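You operate a simulated robot arm through the tools that you are given. There is no shell and no other tool.

Carry out the task below with a simulated robot arm. There is one attempt and no reset: what you move stays moved.

Task
Socket one is dead: move the charger plug to socket two, then charge the yellow lantern.
Fine: charger switch off before the plug moves and on again last; the orange lantern goes from the charger top to the charger shelf top, the yellow lantern on to the charger top. Set down upright: what you pick out. Where these are worked on the way, their far stop is far enough and under half their travel is too little: charger switch.

Only the result counts: the job must be done as asked and must still hold three seconds after the hand-in. Knocking over, shifting, dropping, spilling or breaking anything else fails it.

Robot
A 6-joint arm with a two-finger parallel gripper, fixed in place. Base frame: the origin is on the floor under the middle of its stand, x ahead of it, y to its left, z up. Units: mm, degrees, N and s.
With the tool pointing down near the work surface it reaches from about 100 to 620 mm from the base axis. Its first joint turns from -166.0 to 166.0 degrees. Payload 1.57 kg.
The TCP is the grasp point between the finger pads, 30 mm short of the fingertips. In the tool frame z runs along the fingers and y along their closing line. Largest opening 110 mm; finger width 24, thickness 12; the body of the gripper, 48 by 112 mm, starts 78 mm behind the TCP.
Orientation is told as [roll, pitch, yaw] about the base's x, y, z axes, in that order, counted from this pose: with the fingers straight down and closing along the base's y, the tool's x points along the base's -x, its y along +y and its z along -z.

Tools
- The arm moves only by the tool servo_tool. Its argument "moves" is a list of rows, each an object of numbers (a shift or turn left out is 0, a gripper value left out holds the last): "dx", "dy", "dz": the shift along the tool's x, y, z in mm; "rx", "ry", "rz": the turn, a rotation vector about the tool's x, y, z in degrees. In form: [{"dx": .., "dy": .., "dz": .., "rx": .., "ry": .., "rz": ..}, ...]. A call has 1 to 20 rows; each row is the pose to reach, as a shift and turn from the pose commanded when the call began, along the tool's axes at that moment. "grip" is the gripper command, from -1 (shut) to 1 (fully open), values between in proportion, set as the call begins (left out, the last holds). Each row takes 0.2 s and may step no farther than 50 mm and 8.6 degrees from the row before; otherwise, or with a gripper value out of range, the whole call is refused. A pose out of reach is approached as far as the arm can. The call stops where the force on the tool passes 40 N (or 10 N more than at its start, if that is more) or the arm is blocked; 0.2 s more then pass. The fingers move at their own pace (about 108 mm/s each) and stop on an object; they squeeze with about 25 N. The grip force told is the motor's: it shows also when the fingers shut on nothing. Time passes only in rows, and 0.2 s behind the last, so rows that repeat a pose let the fingers close. The reply holds the time, the measured pose of the TCP, the force on the tool along the base axes, the opening and the grip force, in the units named above and with some noise, with the torque about the TCP (base axes, N m) and any sound that the robot's microphone picked up.
- Cameras (640 x 400 px; columns grow to the right, rows downward): "scene" is fixed at [50.5, -499.5, 1570]; the picture's right is [0.75, -0.66, 0.00], its down [-0.26, -0.30, -0.92] and it looks along [0.60, 0.69, -0.40] (base axes); focal length 214 px, centre (320, 200). "wrist" rides on the gripper at [70, 16, -141] in the tool frame; the picture's right is [-0.23, 0.97, 0.00], its down [-0.85, -0.20, -0.48] and it looks along [-0.47, -0.11, 0.88] (tool axes); focal length 222 px, centre (320, 200). There is no depth. A picture from a camera that has moved, and an enlarged one, comes with that camera's place and axes in the base frame and with its lens.
- get_image(camera): a new picture of that camera. No time passes.
- move_column(by): moves the trunk up (or, below 0, down) by that many mm; the arm rides with it, the base frame stays. It gives what a move gives, with no picture.
- zoom(camera, box): a new picture of the part [left, top, right, bottom] of that camera's present view, enlarged. No time passes.
- close_job(): hands the job in; it is judged then, once.

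Places have to be worked out from the pictures, the camera data and where the tool is seen. Open the gripper and draw the arm clear of the work before you hand the job in, unless the task says otherwise.

The tools are called after ">>>" by a JSON object that holds its "op" and its "data". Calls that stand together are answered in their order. servo_tool: Moves the arm, as the interface text tells. Its arguments: {"type":"object","properties":{"moves":{"type":"array"},"grip":{"type":"number"}},"required":["moves"]} The other tools are called the same way: move_column (by) moves the trunk up or down; get_image (camera) takes a picture; zoom (camera, box) takes an enlarged picture of a part of a camera's view; close_job () hands the job in.

At the start:

```text
time_s: 0.0
ee_pos: [462.5, -16.1, 1595.5]
orientation: [0.0, 0.0, -0.1]
force: [0.5, -0.1, 0.2]
wrist_torque: [-0.04, 0.02, -0.01]
opening: 109.9
gripper_force: 0.1
trunk travel left (down, up): [-525.0, 65.0]
```

scene: 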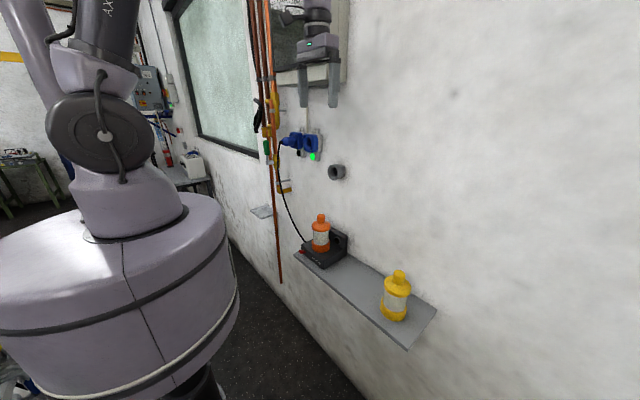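
wrist: 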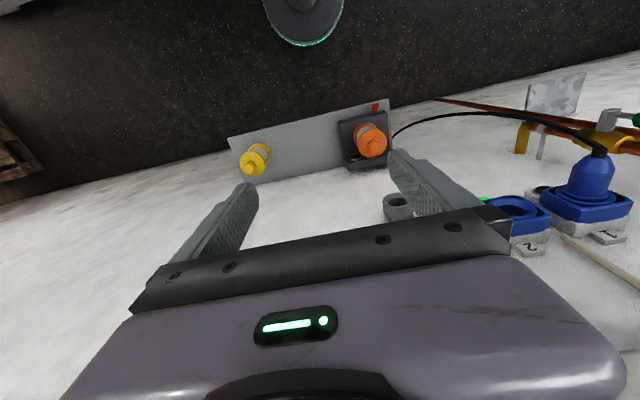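

I'll start by looking closely at the workspace with both cameras before moving anything.

>>> {"op": "zoom", "data": {"camera": "scene", "box": [240, 80, 400, 180]}}

>>> {"op": "zoom", "data": {"camera": "scene", "box": [280, 200, 440, 350]}}

>>> {"op": "zoom", "data": {"camera": "wrist", "box": [220, 80, 440, 220]}}

>>> {"op": "zoom", "data": {"camera": "wrist", "box": [440, 60, 640, 260]}}

```text
4.00 times, centred on (320, 130) of scene
camera zoom: at [50.5, -499.5, 1570.0], right [0.75, -0.66, 0.0], down [-0.26, -0.3, -0.92], along [0.6, 0.69, -0.4], focal length 858 px, centre (320, 480)
```

zoom: 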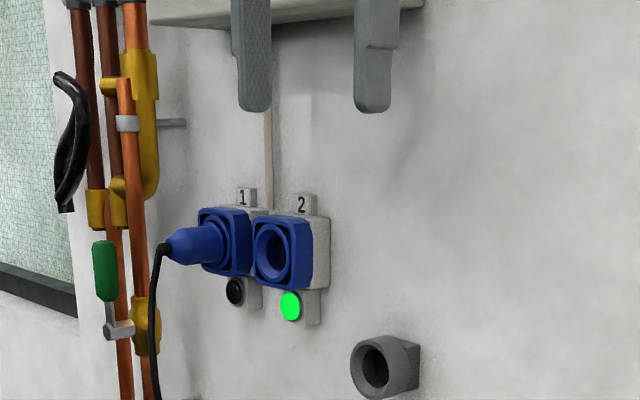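

```text
2.67 times, centred on (360, 275) of scene
camera zoom: at [50.5, -499.5, 1570.0], right [0.75, -0.66, 0.0], down [-0.26, -0.3, -0.92], along [0.6, 0.69, -0.4], focal length 572 px, centre (213, 0)
```

zoom: 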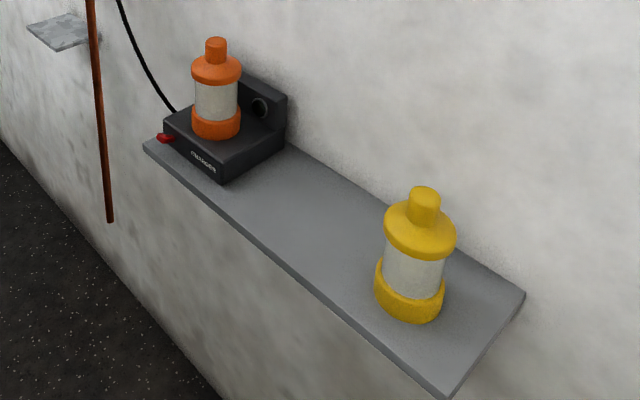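

```text
2.86 times, centred on (330, 150) of wrist
camera zoom: at [392.4, -1.2, 1736.7], right [0.23, 0.97, 0.0], down [0.85, -0.2, 0.48], along [0.47, -0.11, -0.88], focal length 635 px, centre (291, 343)
```

zoom: 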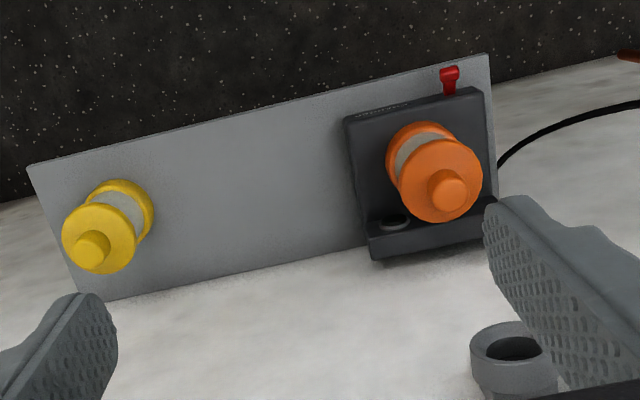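

```text
2.00 times, centred on (540, 160) of wrist
camera zoom: at [392.4, -1.2, 1736.7], right [0.23, 0.97, 0.0], down [0.85, -0.2, 0.48], along [0.47, -0.11, -0.88], focal length 444 px, centre (-120, 280)
```

zoom: 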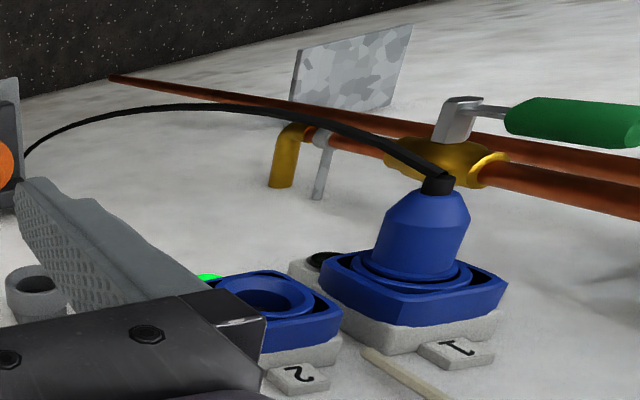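

The shelf front edge looks to be near x≈504 with its top at z≈918 and the wall near x≈705, so the tool at x≈462 is clear of it. I'll lower the trunk to bring the wrist camera closer to the charger and its switch.

>>> {"op": "move_column", "data": {"by": -400}}

```text
time_s: 3.8
ee_pos: [462.6, -15.5, 1194.4]
orientation: [0.0, 0.0, 0.0]
force: [0.4, 0.0, -0.4]
wrist_torque: [0.01, -0.01, 0.0]
opening: 110.1
gripper_force: 0.1
trunk travel left (down, up): [-125.0, 465.0]
```

The trunk moved cleanly to TCP z≈1194. Now I'll look at the shelf and charger from here.

>>> {"op": "get_image", "data": {"camera": "wrist"}}

>>> {"op": "get_image", "data": {"camera": "scene"}}

>>> {"op": "zoom", "data": {"camera": "scene", "box": [290, 215, 370, 275]}}

>>> {"op": "zoom", "data": {"camera": "scene", "box": [260, 110, 360, 190]}}

```text
taken
camera wrist: at [392.4, -1.2, 1336.8], right [0.23, 0.97, 0.0], down [0.85, -0.2, 0.48], along [0.47, -0.11, -0.88], focal length 222 px, centre (320, 200)
```

wrist: 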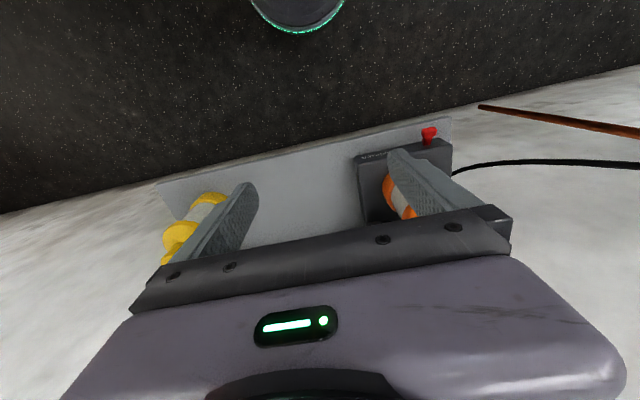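

```text
taken
```

scene: 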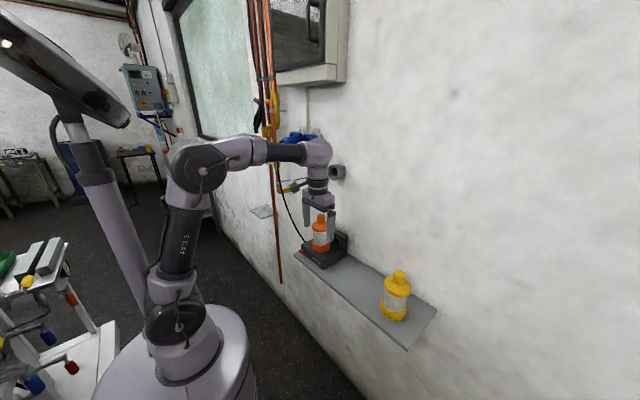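

```text
6.67 times, centred on (330, 245) of scene
camera zoom: at [50.5, -499.5, 1570.0], right [0.75, -0.66, 0.0], down [-0.26, -0.3, -0.92], along [0.6, 0.69, -0.4], focal length 1430 px, centre (253, -100)
```

zoom: 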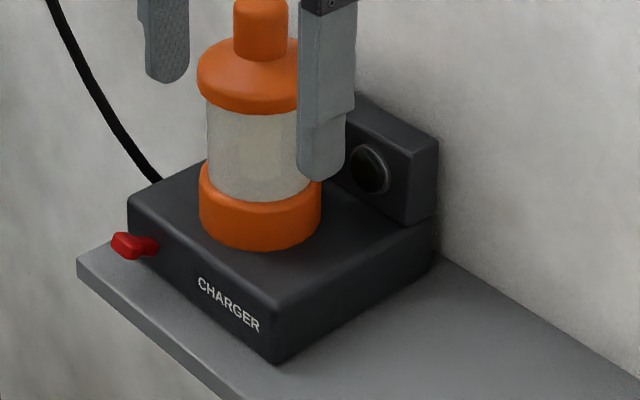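

```text
5.00 times, centred on (310, 150) of scene
camera zoom: at [50.5, -499.5, 1570.0], right [0.75, -0.66, 0.0], down [-0.26, -0.3, -0.92], along [0.6, 0.69, -0.4], focal length 1072 px, centre (370, 450)
```

zoom: 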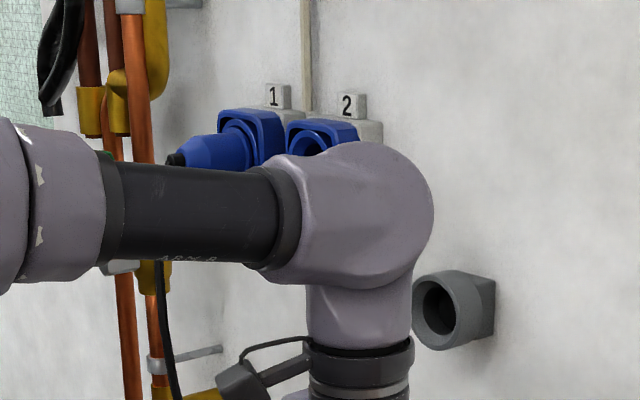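

The charger's red switch appears to be a small lever on the charger's front face near (515, 170, 950). I'll pitch the tool forward 45° and draw to a spot in front of and above the shelf to get a close frontal look.

>>> {"op": "servo_tool", "data": {"moves": [{"dx": 4, "dy": 9.4, "dz": 18, "ry": -5.6}, {"dx": 8, "dy": 18.9, "dz": 36, "ry": -11.2}, {"dx": 12, "dy": 28.3, "dz": 54, "ry": -16.9}, {"dx": 16, "dy": 37.7, "dz": 72, "ry": -22.5}, {"dx": 20, "dy": 47.2, "dz": 90, "ry": -28.1}, {"dx": 24, "dy": 56.6, "dz": 108, "ry": -33.7}, {"dx": 28, "dy": 66, "dz": 126, "ry": -39.4}, {"dx": 32.5, "dy": 75.5, "dz": 144, "ry": -45}]}}

```text
time_s: 5.6
ee_pos: [432.0, 40.8, 1063.9]
orientation: [-3.1, -39.9, 0.1]
force: [1.8, -2.2, -10.8]
wrist_torque: [0.11, -0.56, 0.14]
opening: 110.2
gripper_force: 0.1
out of reach, approached as far as the arm can: row 7, 8
trunk travel left (down, up): [-125.0, 465.0]
```

The last two rows were out of reach; let me see the arm's configuration and the wrist view.

>>> {"op": "get_image", "data": {"camera": "scene"}}

>>> {"op": "get_image", "data": {"camera": "wrist"}}

```text
taken
```

scene: 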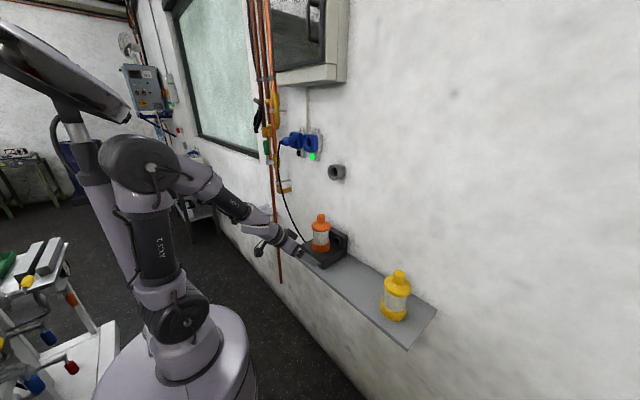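

```text
taken
camera wrist: at [288.3, 62.8, 1126.1], right [0.21, 0.97, 0.11], down [0.34, -0.17, 0.92], along [0.92, -0.15, -0.37], focal length 222 px, centre (320, 200)
```

wrist: 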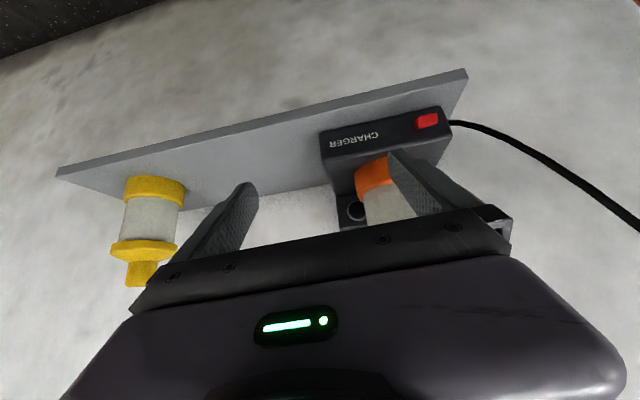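

The arm's wrist is nearly aligned with its forearm here (a singular posture), which is why it stalled. I'll back off the pitch and bring the tool to y≈0 so the pitch can later pass through in the arm's own plane.

>>> {"op": "servo_tool", "data": {"moves": [{"dx": -5, "dy": -15, "dz": -5, "ry": 4}, {"dx": -10, "dy": -30, "dz": -10, "ry": 8}, {"dx": -16, "dy": -45, "dz": -16, "ry": 12}, {"dx": -21, "dy": -60, "dz": -21, "ry": 15}, {"dx": -21, "dy": -60, "dz": -21, "ry": 15}]}}

```text
time_s: 6.8
ee_pos: [435.3, -17.7, 1096.0]
orientation: [-2.6, -25.0, -0.8]
force: [-0.1, -0.2, 0.2]
wrist_torque: [0.01, -0.01, 0.02]
opening: 110.2
gripper_force: 0.1
out of reach, approached as far as the arm can: row 1, 2, 3
trunk travel left (down, up): [-125.0, 465.0]
```

I'm now at (435, -18, 1096) with a slight roll. I'll remove the roll, go to y=0, then pitch further within the arm's plane.

>>> {"op": "servo_tool", "data": {"moves": [{"dy": 9, "rx": -1.5, "rz": -0.4}, {"dy": 18, "rx": -2.9, "rz": -0.7}, {"dy": 18, "rx": -2.9, "rz": -0.7}]}}

```text
time_s: 7.6
ee_pos: [434.8, -0.8, 1094.3]
orientation: [-0.2, -25.0, 0.0]
force: [0.0, 0.2, 0.1]
wrist_torque: [0.02, 0.03, 0.02]
opening: 109.9
gripper_force: 0.0
trunk travel left (down, up): [-125.0, 465.0]
```

Orientation is now clean at pitch -25°. I'll pitch to about -65° at y≈0, keeping the TCP in place.

>>> {"op": "servo_tool", "data": {"moves": [{"ry": -6}, {"ry": -12}, {"ry": -18}, {"ry": -24}, {"ry": -30}, {"ry": -36}, {"ry": -40}, {"ry": -40}]}}

```text
time_s: 9.4
ee_pos: [494.0, -4.2, 1120.8]
orientation: [-0.1, -65.1, 0.2]
force: [-0.3, -0.2, -0.4]
wrist_torque: [0.01, 0.01, 0.02]
opening: 110.2
gripper_force: 0.0
out of reach, approached as far as the arm can: row 4, 5, 6, 7, 8
trunk travel left (down, up): [-125.0, 465.0]
```

The orientation is now pitch -65°, and the TCP was pushed out to x≈494, meaning the limit here is inner reach (shoulder too close to the wrist at this trunk height). Let me look with the wrist camera.

>>> {"op": "get_image", "data": {"camera": "wrist"}}

>>> {"op": "get_image", "data": {"camera": "scene"}}

```text
taken
camera wrist: at [336.8, 11.6, 1116.8], right [0.1, 0.97, 0.21], down [-0.07, -0.2, 0.98], along [0.99, -0.11, 0.05], focal length 222 px, centre (320, 200)
```

wrist: 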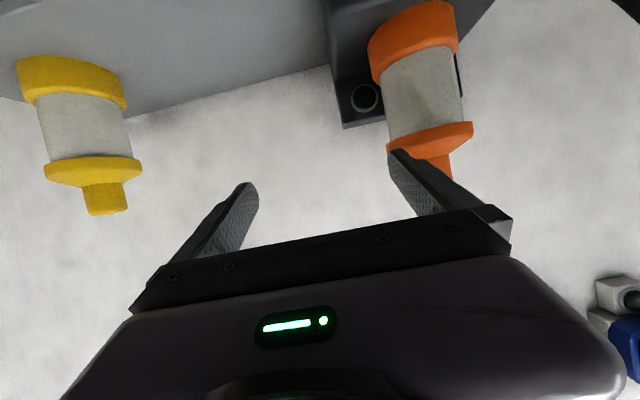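

```text
taken
```

scene: 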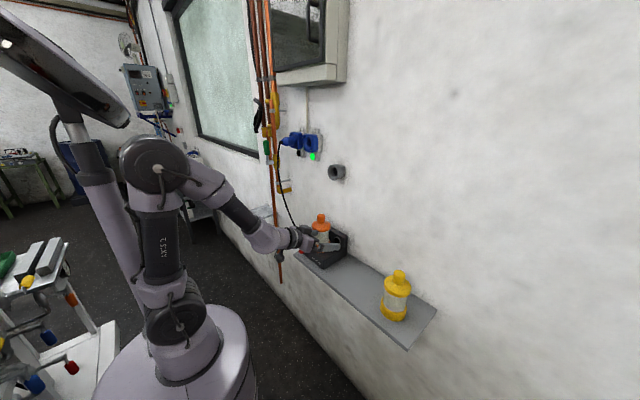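

The elbow is fully folded, confirming the inner-reach limit. I'll swing back to a steeper tool pitch and come in front of the charger's switch side to see the red lever closely.

>>> {"op": "servo_tool", "data": {"moves": [{"dx": 10.6, "dy": 15, "dz": -2, "ry": 6.5}, {"dx": 21.1, "dy": 30, "dz": -4, "ry": 13}, {"dx": 31.7, "dy": 45, "dz": -6, "ry": 19.5}, {"dx": 42.2, "dy": 60, "dz": -8, "ry": 26}, {"dx": 52.8, "dy": 75, "dz": -10, "ry": 32.5}, {"dx": 63.3, "dy": 90, "dz": -12, "ry": 39}, {"dx": 73.9, "dy": 104, "dz": -14.1, "ry": 45}]}}

>>> {"op": "get_image", "data": {"camera": "wrist"}}

```text
time_s: 11.0
ee_pos: [439.3, 104.8, 1042.1]
orientation: [-0.9, -24.1, 0.0]
force: [0.1, 0.4, -0.5]
wrist_torque: [-0.03, 0.0, 0.02]
opening: 109.8
gripper_force: 0.1
out of reach, approached as far as the arm can: row 3, 4, 5, 6, 7
trunk travel left (down, up): [-125.0, 465.0]
```

```text
taken
camera wrist: at [318.6, 121.8, 1141.9], right [0.21, 0.97, 0.08], down [0.58, -0.19, 0.79], along [0.78, -0.12, -0.61], focal length 222 px, centre (320, 200)
```

wrist: 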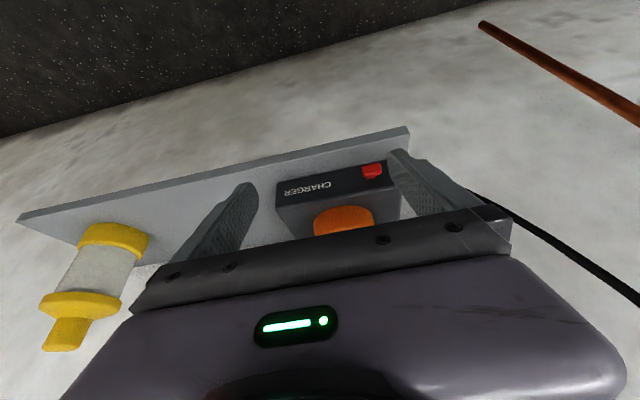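

The red switch is now visible between the fingers; let me zoom in on it.

>>> {"op": "zoom", "data": {"camera": "wrist", "box": [260, 120, 420, 240]}}

>>> {"op": "zoom", "data": {"camera": "scene", "box": [285, 225, 365, 275]}}

>>> {"op": "get_image", "data": {"camera": "scene"}}

```text
3.33 times, centred on (340, 180) of wrist
camera zoom: at [318.6, 121.8, 1141.9], right [0.21, 0.97, 0.08], down [0.58, -0.19, 0.79], along [0.78, -0.12, -0.61], focal length 740 px, centre (253, 267)
```

zoom: 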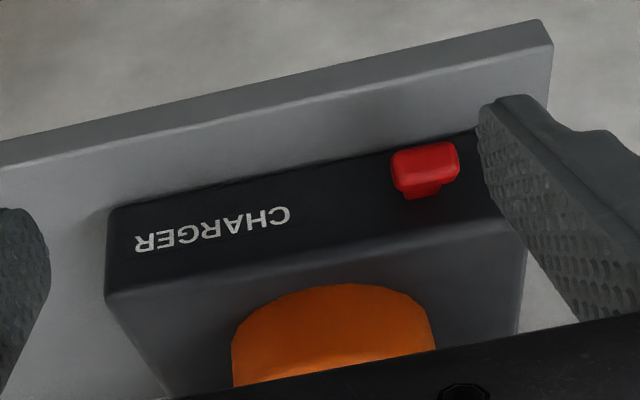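

```text
8.00 times, centred on (325, 250) of scene
camera zoom: at [50.5, -499.5, 1570.0], right [0.75, -0.66, 0.0], down [-0.26, -0.3, -0.92], along [0.6, 0.69, -0.4], focal length 1716 px, centre (280, -200)
```

zoom: 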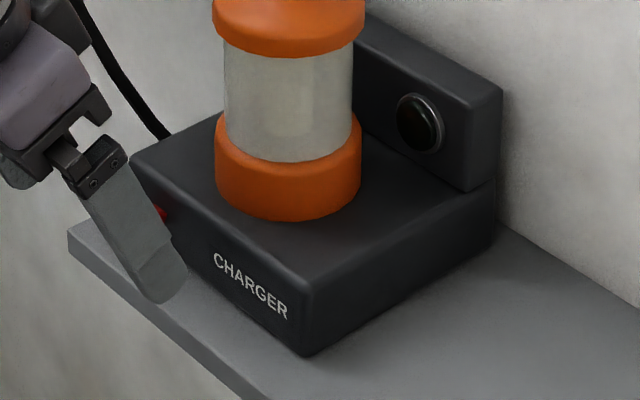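

```text
taken
```

scene: 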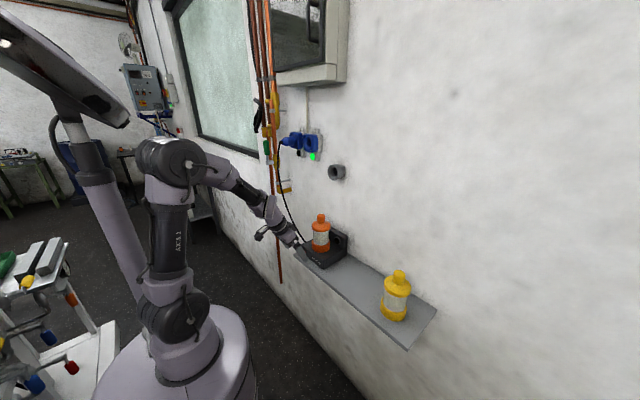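

The red knob appears to be a toggle lever sticking out of the charger's front face and tilted up. I'll move the tool aside (toward lower y and back) so the scene camera gets an unobstructed close view of it.

>>> {"op": "servo_tool", "data": {"moves": [{"dx": 3, "dy": -30, "dz": -15}, {"dx": 6, "dy": -60, "dz": -30}, {"dx": 9, "dy": -90, "dz": -45, "ry": 4}, {"dx": 9, "dy": -120, "dz": -60, "ry": 8}]}}

>>> {"op": "zoom", "data": {"camera": "scene", "box": [290, 240, 322, 260]}}

>>> {"op": "zoom", "data": {"camera": "scene", "box": [290, 205, 370, 275]}}

>>> {"op": "get_image", "data": {"camera": "wrist"}}

```text
time_s: 12.0
ee_pos: [398.5, 33.6, 1024.5]
orientation: [-4.2, -21.0, 0.1]
force: [0.4, 0.3, 0.4]
wrist_torque: [-0.01, 0.0, 0.01]
opening: 110.1
gripper_force: 0.0
out of reach, approached as far as the arm can: row 1, 2, 3, 4
trunk travel left (down, up): [-125.0, 465.0]
```

```text
16.00 times, centred on (306, 250) of scene
camera zoom: at [50.5, -499.5, 1570.0], right [0.75, -0.66, 0.0], down [-0.26, -0.3, -0.92], along [0.6, 0.69, -0.4], focal length 3432 px, centre (544, -600)
```

zoom: 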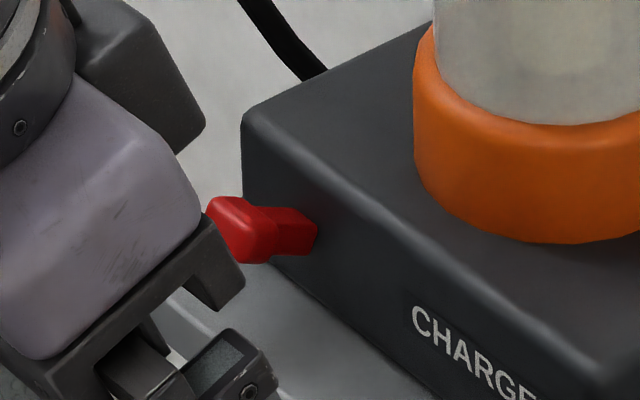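

```text
5.71 times, centred on (330, 240) of scene
camera zoom: at [50.5, -499.5, 1570.0], right [0.75, -0.66, 0.0], down [-0.26, -0.3, -0.92], along [0.6, 0.69, -0.4], focal length 1226 px, centre (263, -29)
```

zoom: 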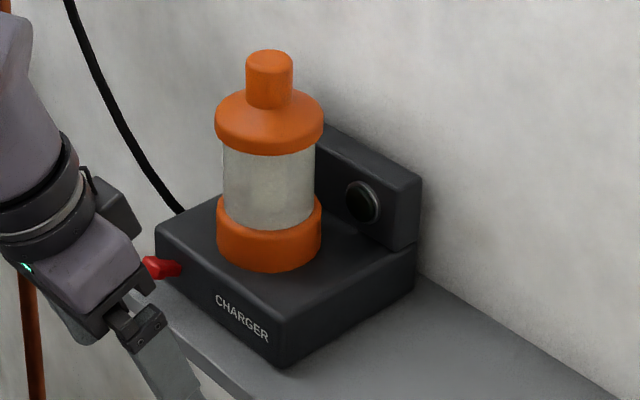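

```text
taken
camera wrist: at [283.1, 59.9, 1130.0], right [0.24, 0.97, 0.02], down [0.62, -0.16, 0.77], along [0.75, -0.17, -0.64], focal length 222 px, centre (320, 200)
```

wrist: 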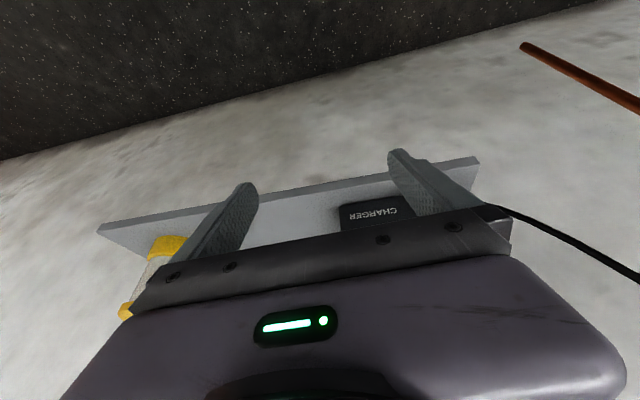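

The lever is clearly a toggle: stem from the front face with the knob tilted up/outward. I'll now recover to a clean tool-down pose near (450, 100, 1100), away from the singular posture.

>>> {"op": "servo_tool", "data": {"moves": [{"dx": -19, "dy": 16, "dz": -13, "rx": -1, "ry": 5}, {"dx": -38, "dy": 33, "dz": -26, "rx": -2, "ry": 10.5}, {"dx": -57, "dy": 50, "dz": -39, "rx": -3, "ry": 16}, {"dx": -75.8, "dy": 66, "dz": -52.4, "rx": -4.2, "ry": 21}, {"dx": -75.8, "dy": 66, "dz": -52.4, "rx": -4.2, "ry": 21}]}}

```text
time_s: 13.2
ee_pos: [401.3, 72.6, 995.7]
orientation: [-4.9, -15.9, -0.3]
force: [0.3, 0.5, -0.1]
wrist_torque: [-0.02, -0.01, 0.02]
opening: 109.9
gripper_force: 0.0
out of reach, approached as far as the arm can: row 1, 2, 3, 4, 5
trunk travel left (down, up): [-125.0, 465.0]
```

The arm is stuck on the far side of the wrist singularity (tool aligned with forearm, off-plane), so I need to cross back at y=0. First I'll raise the trunk for clearance.

>>> {"op": "move_column", "data": {"by": 180}}

```text
time_s: 15.2
ee_pos: [401.0, 73.4, 1176.2]
orientation: [-4.9, -15.9, -0.3]
force: [0.8, -1.3, -1.0]
wrist_torque: [0.03, 0.04, -0.01]
opening: 110.1
gripper_force: 0.2
trunk travel left (down, up): [-305.0, 285.0]
```

Now I'll move to y=0 with pitch -50° in-plane, with the roll removed.

>>> {"op": "servo_tool", "data": {"moves": [{"dx": -18, "dy": -12, "dz": -4, "rx": -0.8, "ry": -5.7}, {"dx": -37, "dy": -24, "dz": -8, "rx": -1.6, "ry": -11.3}, {"dx": -55, "dy": -36, "dz": -12, "rx": -2.5, "ry": -17}, {"dx": -73, "dy": -49, "dz": -16, "rx": -3.3, "ry": -22.7}, {"dx": -92, "dy": -61, "dz": -20, "rx": -4.1, "ry": -28.3}, {"dx": -110, "dy": -73, "dz": -24.6, "rx": -4.9, "ry": -34}, {"dx": -110, "dy": -73, "dz": -24.6, "rx": -4.9, "ry": -34}]}}

```text
time_s: 16.8
ee_pos: [498.2, 0.9, 1237.1]
orientation: [-1.0, -49.9, 1.7]
force: [-0.4, -0.8, 0.9]
wrist_torque: [0.01, -0.02, -0.04]
opening: 110.0
gripper_force: 0.0
out of reach, approached as far as the arm can: row 4, 5
trunk travel left (down, up): [-305.0, 285.0]
```

Nearly there; I'll trim the small yaw/roll so the crossing is exactly in-plane.

>>> {"op": "servo_tool", "data": {"moves": [{"rx": 0.3, "rz": 1.1, "dy": -1}, {"rx": 0.3, "rz": 1.1, "dy": -1}]}}

```text
time_s: 17.4
ee_pos: [499.5, -1.7, 1235.4]
orientation: [-0.1, -49.9, 0.0]
force: [0.4, -0.7, 0.6]
wrist_torque: [0.0, 0.0, -0.01]
opening: 109.8
gripper_force: 0.1
trunk travel left (down, up): [-305.0, 285.0]
```

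Clean pose now. I'll rotate back to tool-down in-plane, crossing the alignment at y≈0.

>>> {"op": "servo_tool", "data": {"moves": [{"dz": -3, "ry": 6.25}, {"dz": -6, "ry": 12.5}, {"dz": -9, "ry": 18.75}, {"dz": -12, "ry": 25}, {"dz": -15, "ry": 31.25}, {"dz": -18, "ry": 37.5}, {"dz": -21, "ry": 43.75}, {"dz": -25, "ry": 50}, {"dz": -25, "ry": 50}]}}

>>> {"op": "get_image", "data": {"camera": "scene"}}

```text
time_s: 19.4
ee_pos: [477.6, 0.3, 1251.0]
orientation: [0.0, 0.2, 0.0]
force: [-0.3, -0.2, 0.3]
wrist_torque: [0.02, 0.0, 0.02]
opening: 110.0
gripper_force: 0.0
trunk travel left (down, up): [-305.0, 285.0]
```

```text
taken
```

scene: 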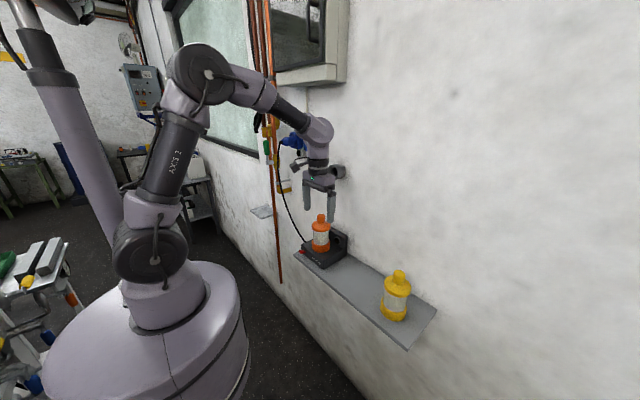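

Back in a clean tool-down posture. The switch is now unobstructed from the scene camera, so I'll zoom in hard on it.

>>> {"op": "zoom", "data": {"camera": "scene", "box": [290, 238, 322, 258]}}

>>> {"op": "zoom", "data": {"camera": "wrist", "box": [240, 60, 480, 210]}}

>>> {"op": "get_image", "data": {"camera": "wrist"}}

```text
16.00 times, centred on (306, 248) of scene
camera zoom: at [50.5, -499.5, 1570.0], right [0.75, -0.66, 0.0], down [-0.26, -0.3, -0.92], along [0.6, 0.69, -0.4], focal length 3432 px, centre (544, -568)
```

zoom: 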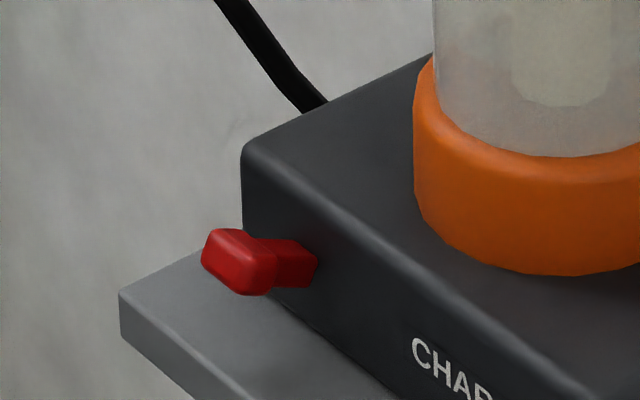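

```text
2.67 times, centred on (360, 135) of wrist
camera zoom: at [408.4, 15.7, 1392.9], right [0.23, 0.97, 0.0], down [0.86, -0.2, 0.48], along [0.46, -0.11, -0.88], focal length 592 px, centre (213, 373)
```

zoom: 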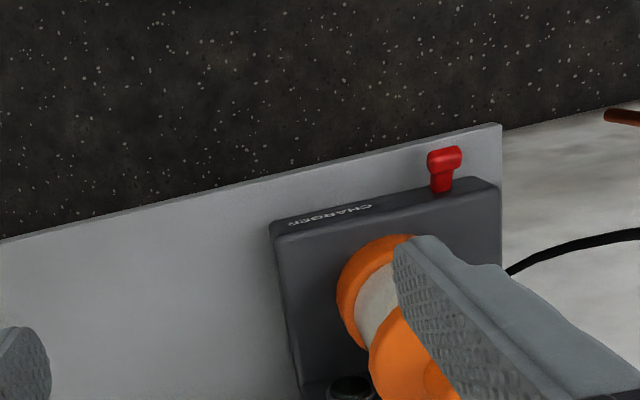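

```text
taken
camera wrist: at [408.4, 15.7, 1392.9], right [0.23, 0.97, 0.0], down [0.86, -0.2, 0.48], along [0.46, -0.11, -0.88], focal length 222 px, centre (320, 200)
```

wrist: 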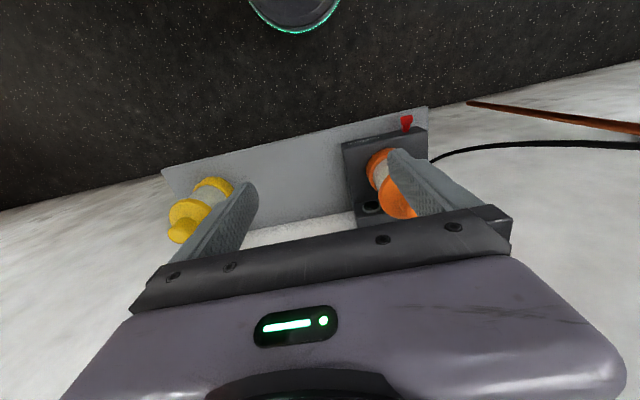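

Triangulating, the knob is near (509, 156, 958) with its root near (535, 154, 947): the lever is tilted up ~23°, so off should be down. I'll lower the trunk, close the gripper, and move above the knob.

>>> {"op": "move_column", "data": {"by": -180}}

>>> {"op": "servo_tool", "data": {"grip": -1, "moves": [{"dx": 0, "dy": 30}, {"dx": 0, "dy": 65}, {"dx": 0, "dy": 100}, {"dx": 0, "dy": 130}, {"dx": -10, "dy": 156, "dz": 10}, {"dx": -20, "dy": 156, "dz": 20}, {"dx": -20, "dy": 156, "dz": 20}]}}

>>> {"op": "get_image", "data": {"camera": "wrist"}}

>>> {"op": "zoom", "data": {"camera": "scene", "box": [274, 220, 338, 260]}}

```text
time_s: 21.4
ee_pos: [478.2, -0.0, 1071.5]
orientation: [0.0, 0.1, 0.0]
force: [1.3, 0.0, 1.1]
wrist_torque: [-0.02, -0.03, 0.0]
opening: 110.1
gripper_force: 0.0
trunk travel left (down, up): [-125.0, 465.0]
```

```text
time_s: 23.0
ee_pos: [497.7, 154.9, 1051.5]
orientation: [-0.1, 0.1, 0.0]
force: [1.7, 0.1, 0.2]
wrist_torque: [0.02, -0.05, 0.02]
opening: 0.0
gripper_force: 21.3
trunk travel left (down, up): [-125.0, 465.0]
```

```text
taken
camera wrist: at [428.3, 169.7, 1191.7], right [0.23, 0.97, 0.0], down [0.86, -0.2, 0.48], along [0.46, -0.11, -0.88], focal length 222 px, centre (320, 200)
```

wrist: 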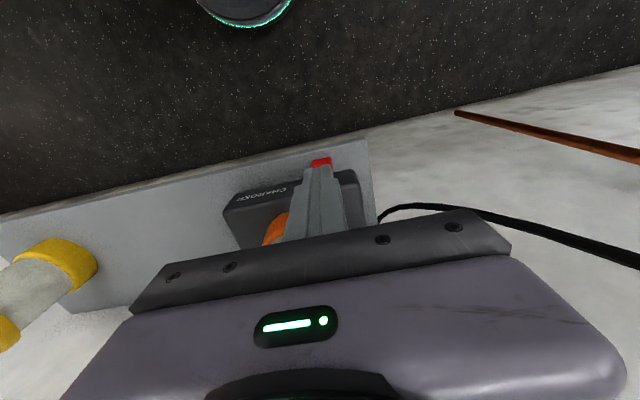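

```text
10.00 times, centred on (306, 240) of scene
camera zoom: at [50.5, -499.5, 1570.0], right [0.75, -0.66, 0.0], down [-0.26, -0.3, -0.92], along [0.6, 0.69, -0.4], focal length 2145 px, centre (460, -200)
```

zoom: 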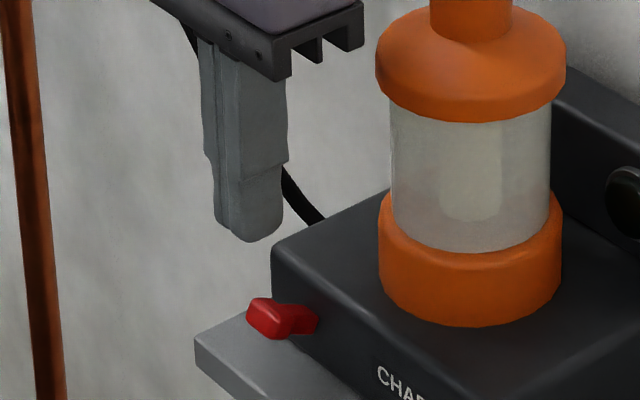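

The fingertips are nearly above the knob (knob ≈ (505, 153, 962), tip at z≈1021). I'll shift slightly forward and descend to just above the knob.

>>> {"op": "servo_tool", "data": {"moves": [{"dx": -4, "dy": -1, "dz": 15}, {"dx": -8, "dy": -1, "dz": 30}, {"dx": -8, "dy": -1, "dz": 40}, {"dx": -8, "dy": -1, "dz": 44}]}}

>>> {"op": "zoom", "data": {"camera": "scene", "box": [282, 230, 330, 260]}}

>>> {"op": "zoom", "data": {"camera": "wrist", "box": [240, 110, 400, 210]}}

```text
time_s: 24.0
ee_pos: [506.1, 156.1, 1008.6]
orientation: [-0.1, 0.1, 0.0]
force: [0.5, 0.4, 0.5]
wrist_torque: [0.03, 0.01, -0.02]
opening: 0.2
gripper_force: 21.5
trunk travel left (down, up): [-125.0, 465.0]
```

```text
13.33 times, centred on (306, 245) of scene
camera zoom: at [50.5, -499.5, 1570.0], right [0.75, -0.66, 0.0], down [-0.26, -0.3, -0.92], along [0.6, 0.69, -0.4], focal length 2860 px, centre (507, -400)
```

zoom: 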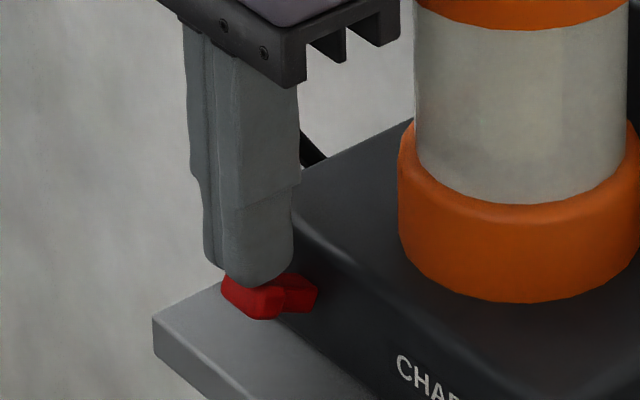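

```text
4.00 times, centred on (320, 160) of wrist
camera zoom: at [436.8, 170.8, 1148.3], right [0.23, 0.97, 0.0], down [0.86, -0.2, 0.48], along [0.46, -0.11, -0.88], focal length 888 px, centre (320, 360)
```

zoom: 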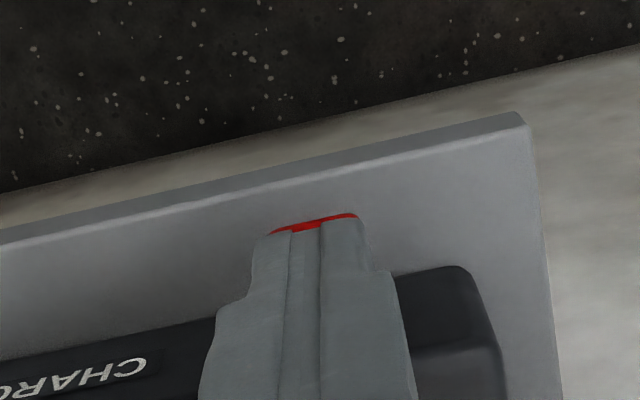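

The tip (z≈978) is just above the knob and centred on it. I'll push down slowly in small steps and watch the force.

>>> {"op": "servo_tool", "data": {"moves": [{"dz": 3}, {"dz": 6}, {"dz": 9}, {"dz": 12}, {"dz": 15}, {"dz": 18}, {"dz": 21}, {"dz": 24}]}}

>>> {"op": "zoom", "data": {"camera": "scene", "box": [282, 230, 330, 260]}}

```text
time_s: 25.8
ee_pos: [505.7, 154.9, 984.4]
orientation: [0.0, -0.1, -0.1]
force: [-3.2, -0.4, 25.5]
wrist_torque: [-0.05, -0.24, 0.04]
opening: 0.0
gripper_force: 21.0
trunk travel left (down, up): [-125.0, 465.0]
```

```text
13.33 times, centred on (306, 245) of scene
camera zoom: at [50.5, -499.5, 1570.0], right [0.75, -0.66, 0.0], down [-0.26, -0.3, -0.92], along [0.6, 0.69, -0.4], focal length 2860 px, centre (507, -400)
```

zoom: 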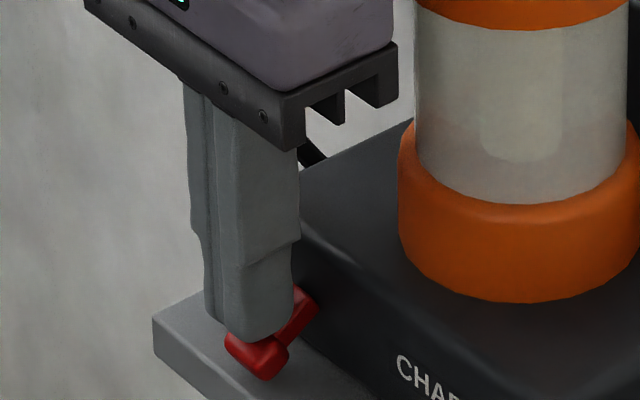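

The lever swung down and the force has risen to 25 N. I'll push a little further in fine steps to make sure it reaches its stop.

>>> {"op": "servo_tool", "data": {"moves": [{"dz": 1}, {"dz": 2}, {"dz": 3}, {"dz": 4}]}}

>>> {"op": "zoom", "data": {"camera": "scene", "box": [282, 230, 330, 260]}}

```text
time_s: 26.3
ee_pos: [504.6, 154.6, 984.3]
orientation: [0.1, -0.2, -0.1]
force: [-15.2, -4.2, 19.7]
wrist_torque: [-0.14, 0.21, -0.02]
opening: 0.1
gripper_force: 21.0
trunk travel left (down, up): [-125.0, 465.0]
stopped in row 2: the force on the tool passed its limit at 42 N (the readings are from after the stop); the commanded pose is now the measured one
```

```text
13.33 times, centred on (306, 245) of scene
camera zoom: at [50.5, -499.5, 1570.0], right [0.75, -0.66, 0.0], down [-0.26, -0.3, -0.92], along [0.6, 0.69, -0.4], focal length 2860 px, centre (507, -400)
```

zoom: 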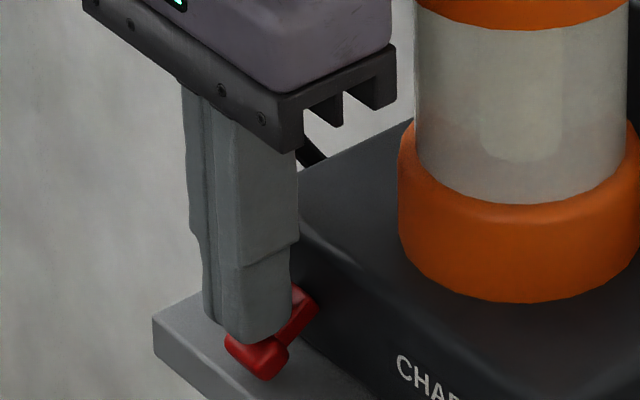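

The lever is against its stop (42 N with no further motion). I'll retreat upward and check it stays down.

>>> {"op": "servo_tool", "data": {"moves": [{"dz": -4}, {"dz": -12}, {"dz": -25}, {"dz": -40}, {"dz": -60}]}}

>>> {"op": "zoom", "data": {"camera": "scene", "box": [282, 230, 330, 260]}}

>>> {"op": "zoom", "data": {"camera": "wrist", "box": [240, 110, 400, 210]}}

```text
time_s: 27.5
ee_pos: [505.6, 156.0, 1042.9]
orientation: [0.0, 0.0, -0.1]
force: [-0.4, 0.0, -0.6]
wrist_torque: [0.02, -0.01, 0.01]
opening: 0.2
gripper_force: 20.7
trunk travel left (down, up): [-125.0, 465.0]
```

```text
13.33 times, centred on (306, 245) of scene
camera zoom: at [50.5, -499.5, 1570.0], right [0.75, -0.66, 0.0], down [-0.26, -0.3, -0.92], along [0.6, 0.69, -0.4], focal length 2860 px, centre (507, -400)
```

zoom: 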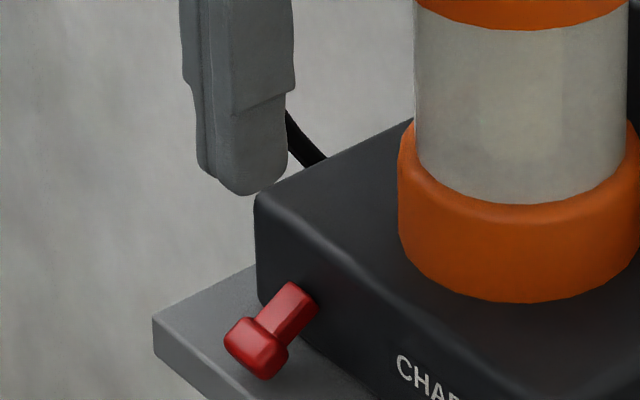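

```text
4.00 times, centred on (320, 160) of wrist
camera zoom: at [435.8, 171.4, 1184.4], right [0.23, 0.97, 0.0], down [0.85, -0.2, 0.48], along [0.47, -0.11, -0.88], focal length 888 px, centre (320, 360)
```

zoom: 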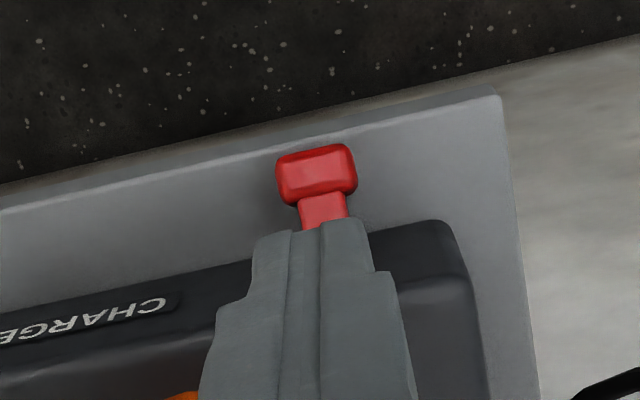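

The lever stays down: switch is off. Now for the plug: I'll back away from the wall in x, then raise the trunk to the socket height.

>>> {"op": "servo_tool", "data": {"grip": 1, "moves": [{"dx": 30, "dy": 0, "dz": -10}, {"dx": 65, "dy": 10, "dz": -20}, {"dx": 85, "dy": 40, "dz": -40}, {"dx": 85, "dy": 75, "dz": -60}, {"dx": 85, "dy": 95, "dz": -60}]}}

>>> {"op": "move_column", "data": {"by": 300}}

>>> {"op": "get_image", "data": {"camera": "wrist"}}

>>> {"op": "get_image", "data": {"camera": "scene"}}

```text
time_s: 28.7
ee_pos: [421.9, 250.9, 1103.5]
orientation: [0.0, -0.1, 0.0]
force: [0.3, 0.1, -0.6]
wrist_torque: [-0.02, 0.03, 0.02]
opening: 109.9
gripper_force: 0.0
trunk travel left (down, up): [-125.0, 465.0]
```

```text
time_s: 31.7
ee_pos: [422.9, 249.0, 1403.0]
orientation: [0.0, -0.1, 0.0]
force: [0.1, 0.0, -1.0]
wrist_torque: [-0.01, 0.0, -0.03]
opening: 110.1
gripper_force: 0.0
trunk travel left (down, up): [-425.0, 165.0]
```

```text
taken
camera wrist: at [352.9, 265.2, 1544.8], right [0.23, 0.97, 0.0], down [0.85, -0.2, 0.48], along [0.47, -0.11, -0.88], focal length 222 px, centre (320, 200)
```

wrist: 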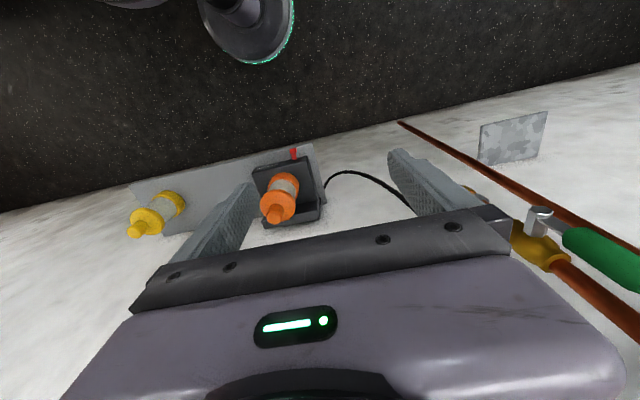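

```text
taken
```

scene: 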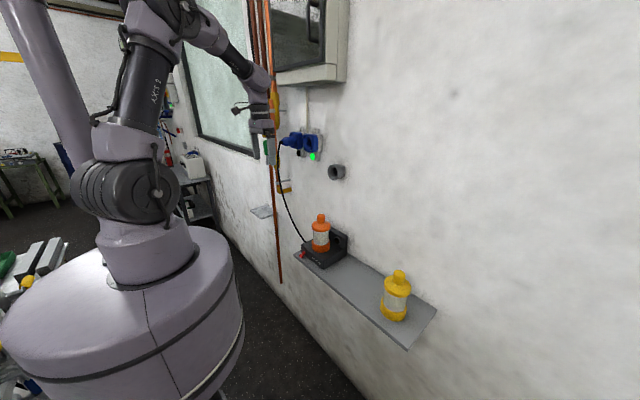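

Now at socket height with the tool down. I'll pitch the tool to about -60° here at y≈300 (off the arm's plane, so no singularity) so the wrist camera looks straight at the sockets.

>>> {"op": "servo_tool", "data": {"moves": [{"dx": -3, "dy": 6, "dz": -2, "ry": -7.5}, {"dx": -7, "dy": 13, "dz": -4, "ry": -15}, {"dx": -10, "dy": 19, "dz": -6, "ry": -22.5}, {"dx": -13, "dy": 26, "dz": -8, "ry": -30}, {"dx": -17, "dy": 32, "dz": -10, "ry": -37.5}, {"dx": -20, "dy": 38, "dz": -12, "ry": -45}, {"dx": -24, "dy": 45, "dz": -15, "ry": -52.5}, {"dx": -27, "dy": 51, "dz": -17, "ry": -60}, {"dx": -27, "dy": 51, "dz": -17, "ry": -60}]}}

>>> {"op": "get_image", "data": {"camera": "wrist"}}

>>> {"op": "get_image", "data": {"camera": "scene"}}

```text
time_s: 33.7
ee_pos: [448.8, 301.2, 1421.9]
orientation: [0.2, -60.1, -0.2]
force: [-0.3, -0.5, 0.2]
wrist_torque: [-0.01, -0.01, 0.04]
opening: 110.0
gripper_force: 0.0
trunk travel left (down, up): [-425.0, 165.0]
```

```text
taken
camera wrist: at [292.1, 315.6, 1432.2], right [0.11, 0.97, 0.2], down [0.01, -0.2, 0.98], along [0.99, -0.11, -0.03], focal length 222 px, centre (320, 200)
```

wrist: 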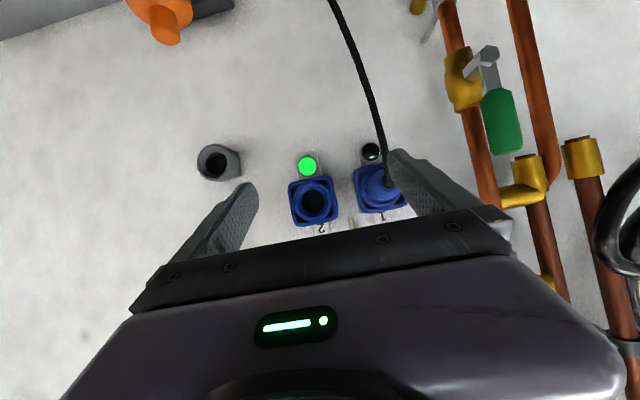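

```text
taken
```

scene: 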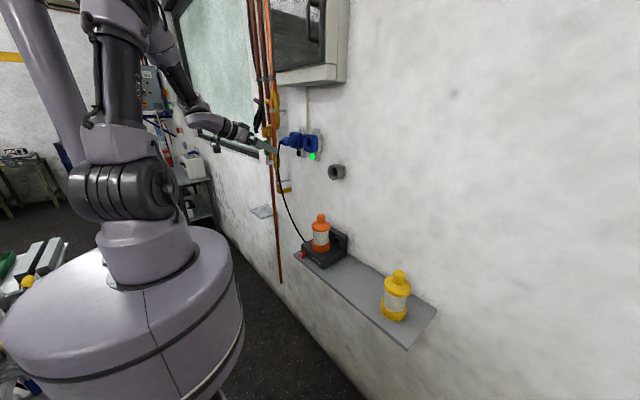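

The camera now looks straight at both sockets. Zooming in to measure their positions.

>>> {"op": "zoom", "data": {"camera": "wrist", "box": [270, 140, 430, 240]}}

```text
4.00 times, centred on (350, 190) of wrist
camera zoom: at [292.1, 315.6, 1432.2], right [0.11, 0.97, 0.2], down [0.01, -0.2, 0.98], along [0.99, -0.11, -0.03], focal length 888 px, centre (200, 240)
```

zoom: 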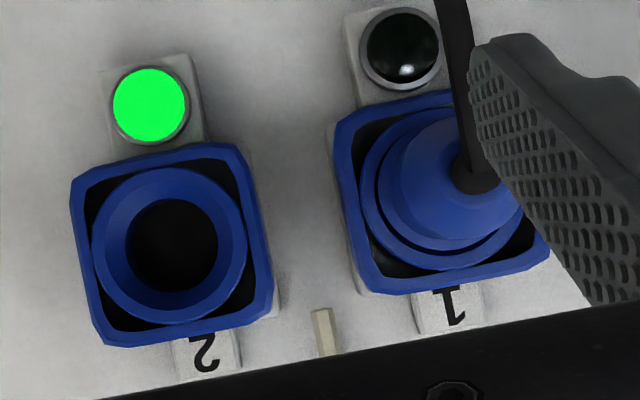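

Triangulating the number plates and lamps between views: socket axes at y≈373.4 (one) and y≈264.8 (two), z≈1420, with the plug's tail at x≈579 and the socket ring front at x≈650. I'll turn the tool horizontal and line up behind the plug with the fingers partly open.

>>> {"op": "servo_tool", "data": {"grip": 0.4, "moves": [{"dx": -4, "dy": 12, "dz": 7.5, "ry": -5}, {"dx": -8, "dy": 24, "dz": 15, "ry": -10}, {"dx": -12, "dy": 36, "dz": 22.5, "ry": -15}, {"dx": -16, "dy": 48, "dz": 30, "ry": -20}, {"dx": -20, "dy": 60, "dz": 38, "ry": -25}, {"dx": -23.3, "dy": 72.4, "dz": 45.4, "ry": -30}, {"dx": -23.3, "dy": 72.4, "dz": 45.4, "ry": -30}]}}

>>> {"op": "get_image", "data": {"camera": "wrist"}}

>>> {"op": "zoom", "data": {"camera": "scene", "box": [240, 100, 360, 175]}}

```text
time_s: 35.3
ee_pos: [499.4, 372.9, 1419.8]
orientation: [161.6, -89.8, -161.6]
force: [-0.9, -0.1, 0.3]
wrist_torque: [0.0, -0.02, 0.0]
opening: 77.2
gripper_force: 0.1
trunk travel left (down, up): [-425.0, 165.0]
```

```text
taken
camera wrist: at [357.9, 388.5, 1349.1], right [0.0, 0.97, 0.23], down [-0.48, -0.2, 0.85], along [0.88, -0.11, 0.47], focal length 222 px, centre (320, 200)
```

wrist: 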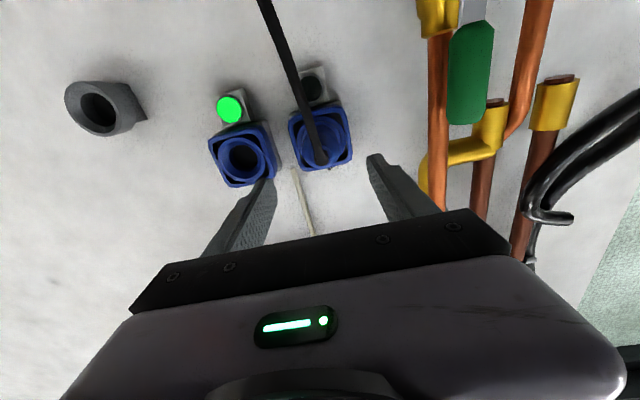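

```text
5.33 times, centred on (300, 138) of scene
camera zoom: at [50.5, -499.5, 1570.0], right [0.75, -0.66, 0.0], down [-0.26, -0.3, -0.92], along [0.6, 0.69, -0.4], focal length 1144 px, centre (427, 533)
```

zoom: 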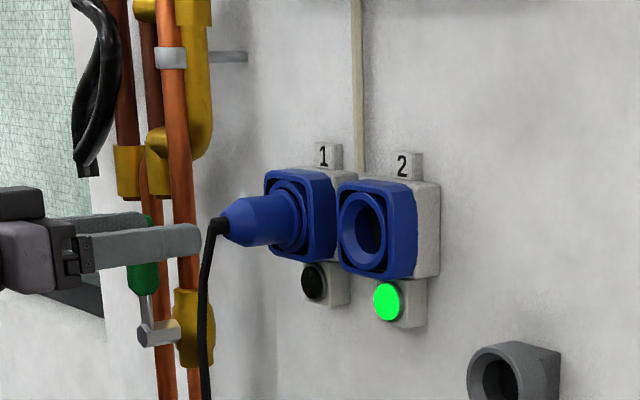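

The tool is horizontal and roughly coaxial with the plug. Zooming in to check alignment precisely before advancing.

>>> {"op": "zoom", "data": {"camera": "wrist", "box": [200, 80, 400, 205]}}

>>> {"op": "zoom", "data": {"camera": "scene", "box": [266, 115, 330, 155]}}

```text
3.20 times, centred on (300, 142) of wrist
camera zoom: at [357.9, 388.5, 1349.1], right [0.0, 0.97, 0.23], down [-0.48, -0.2, 0.85], along [0.88, -0.11, 0.47], focal length 711 px, centre (384, 384)
```

zoom: 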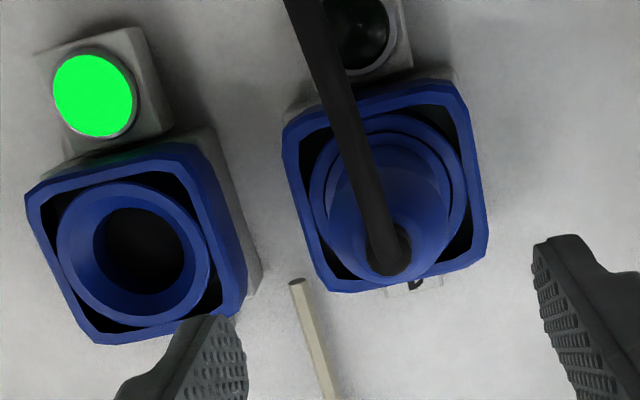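

```text
10.00 times, centred on (298, 135) of scene
camera zoom: at [50.5, -499.5, 1570.0], right [0.75, -0.66, 0.0], down [-0.26, -0.3, -0.92], along [0.6, 0.69, -0.4], focal length 2145 px, centre (540, 850)
```

zoom: 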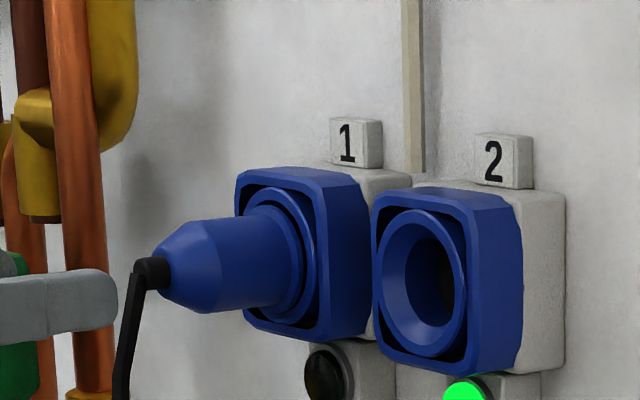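

Triangulation gives the plug axis at y≈373, z≈1419.7 (tail at x≈577) and socket two's axis at y≈263.5, z≈1419 with its rim at x≈648; the tool is already coaxial. I'll advance the open fingers around the plug to TCP x≈607.

>>> {"op": "servo_tool", "data": {"moves": [{"dz": 18}, {"dz": 36}, {"dz": 54}, {"dz": 70}, {"dz": 85}, {"dz": 98}, {"dz": 108}, {"dz": 108}]}}

>>> {"op": "zoom", "data": {"camera": "scene", "box": [256, 110, 336, 160]}}

>>> {"op": "zoom", "data": {"camera": "wrist", "box": [200, 80, 440, 230]}}

```text
time_s: 37.1
ee_pos: [607.7, 372.4, 1418.8]
orientation: [167.1, -89.9, -167.1]
force: [-0.3, 0.8, 0.2]
wrist_torque: [-0.01, -0.03, 0.01]
opening: 77.0
gripper_force: 0.1
trunk travel left (down, up): [-425.0, 165.0]
```

```text
8.00 times, centred on (296, 135) of scene
camera zoom: at [50.5, -499.5, 1570.0], right [0.75, -0.66, 0.0], down [-0.26, -0.3, -0.92], along [0.6, 0.69, -0.4], focal length 1716 px, centre (512, 720)
```

zoom: 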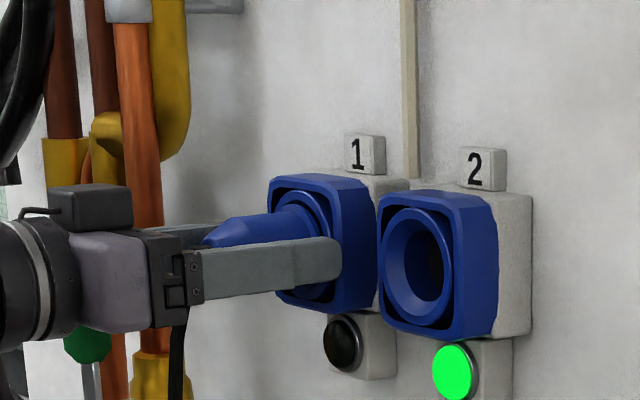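

```text
2.67 times, centred on (320, 155) of wrist
camera zoom: at [467.6, 387.7, 1348.9], right [0.0, 0.97, 0.23], down [-0.48, -0.2, 0.85], along [0.88, -0.11, 0.47], focal length 592 px, centre (320, 320)
```

zoom: 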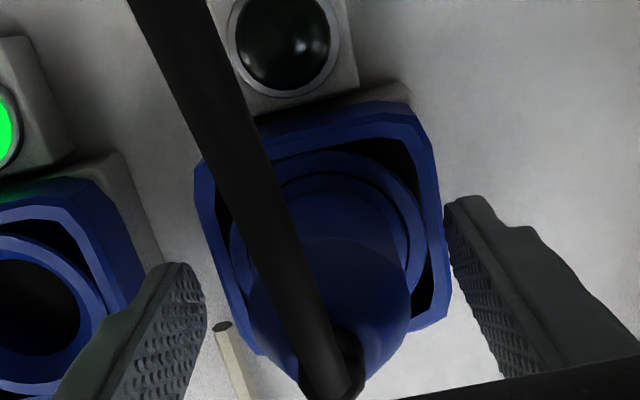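

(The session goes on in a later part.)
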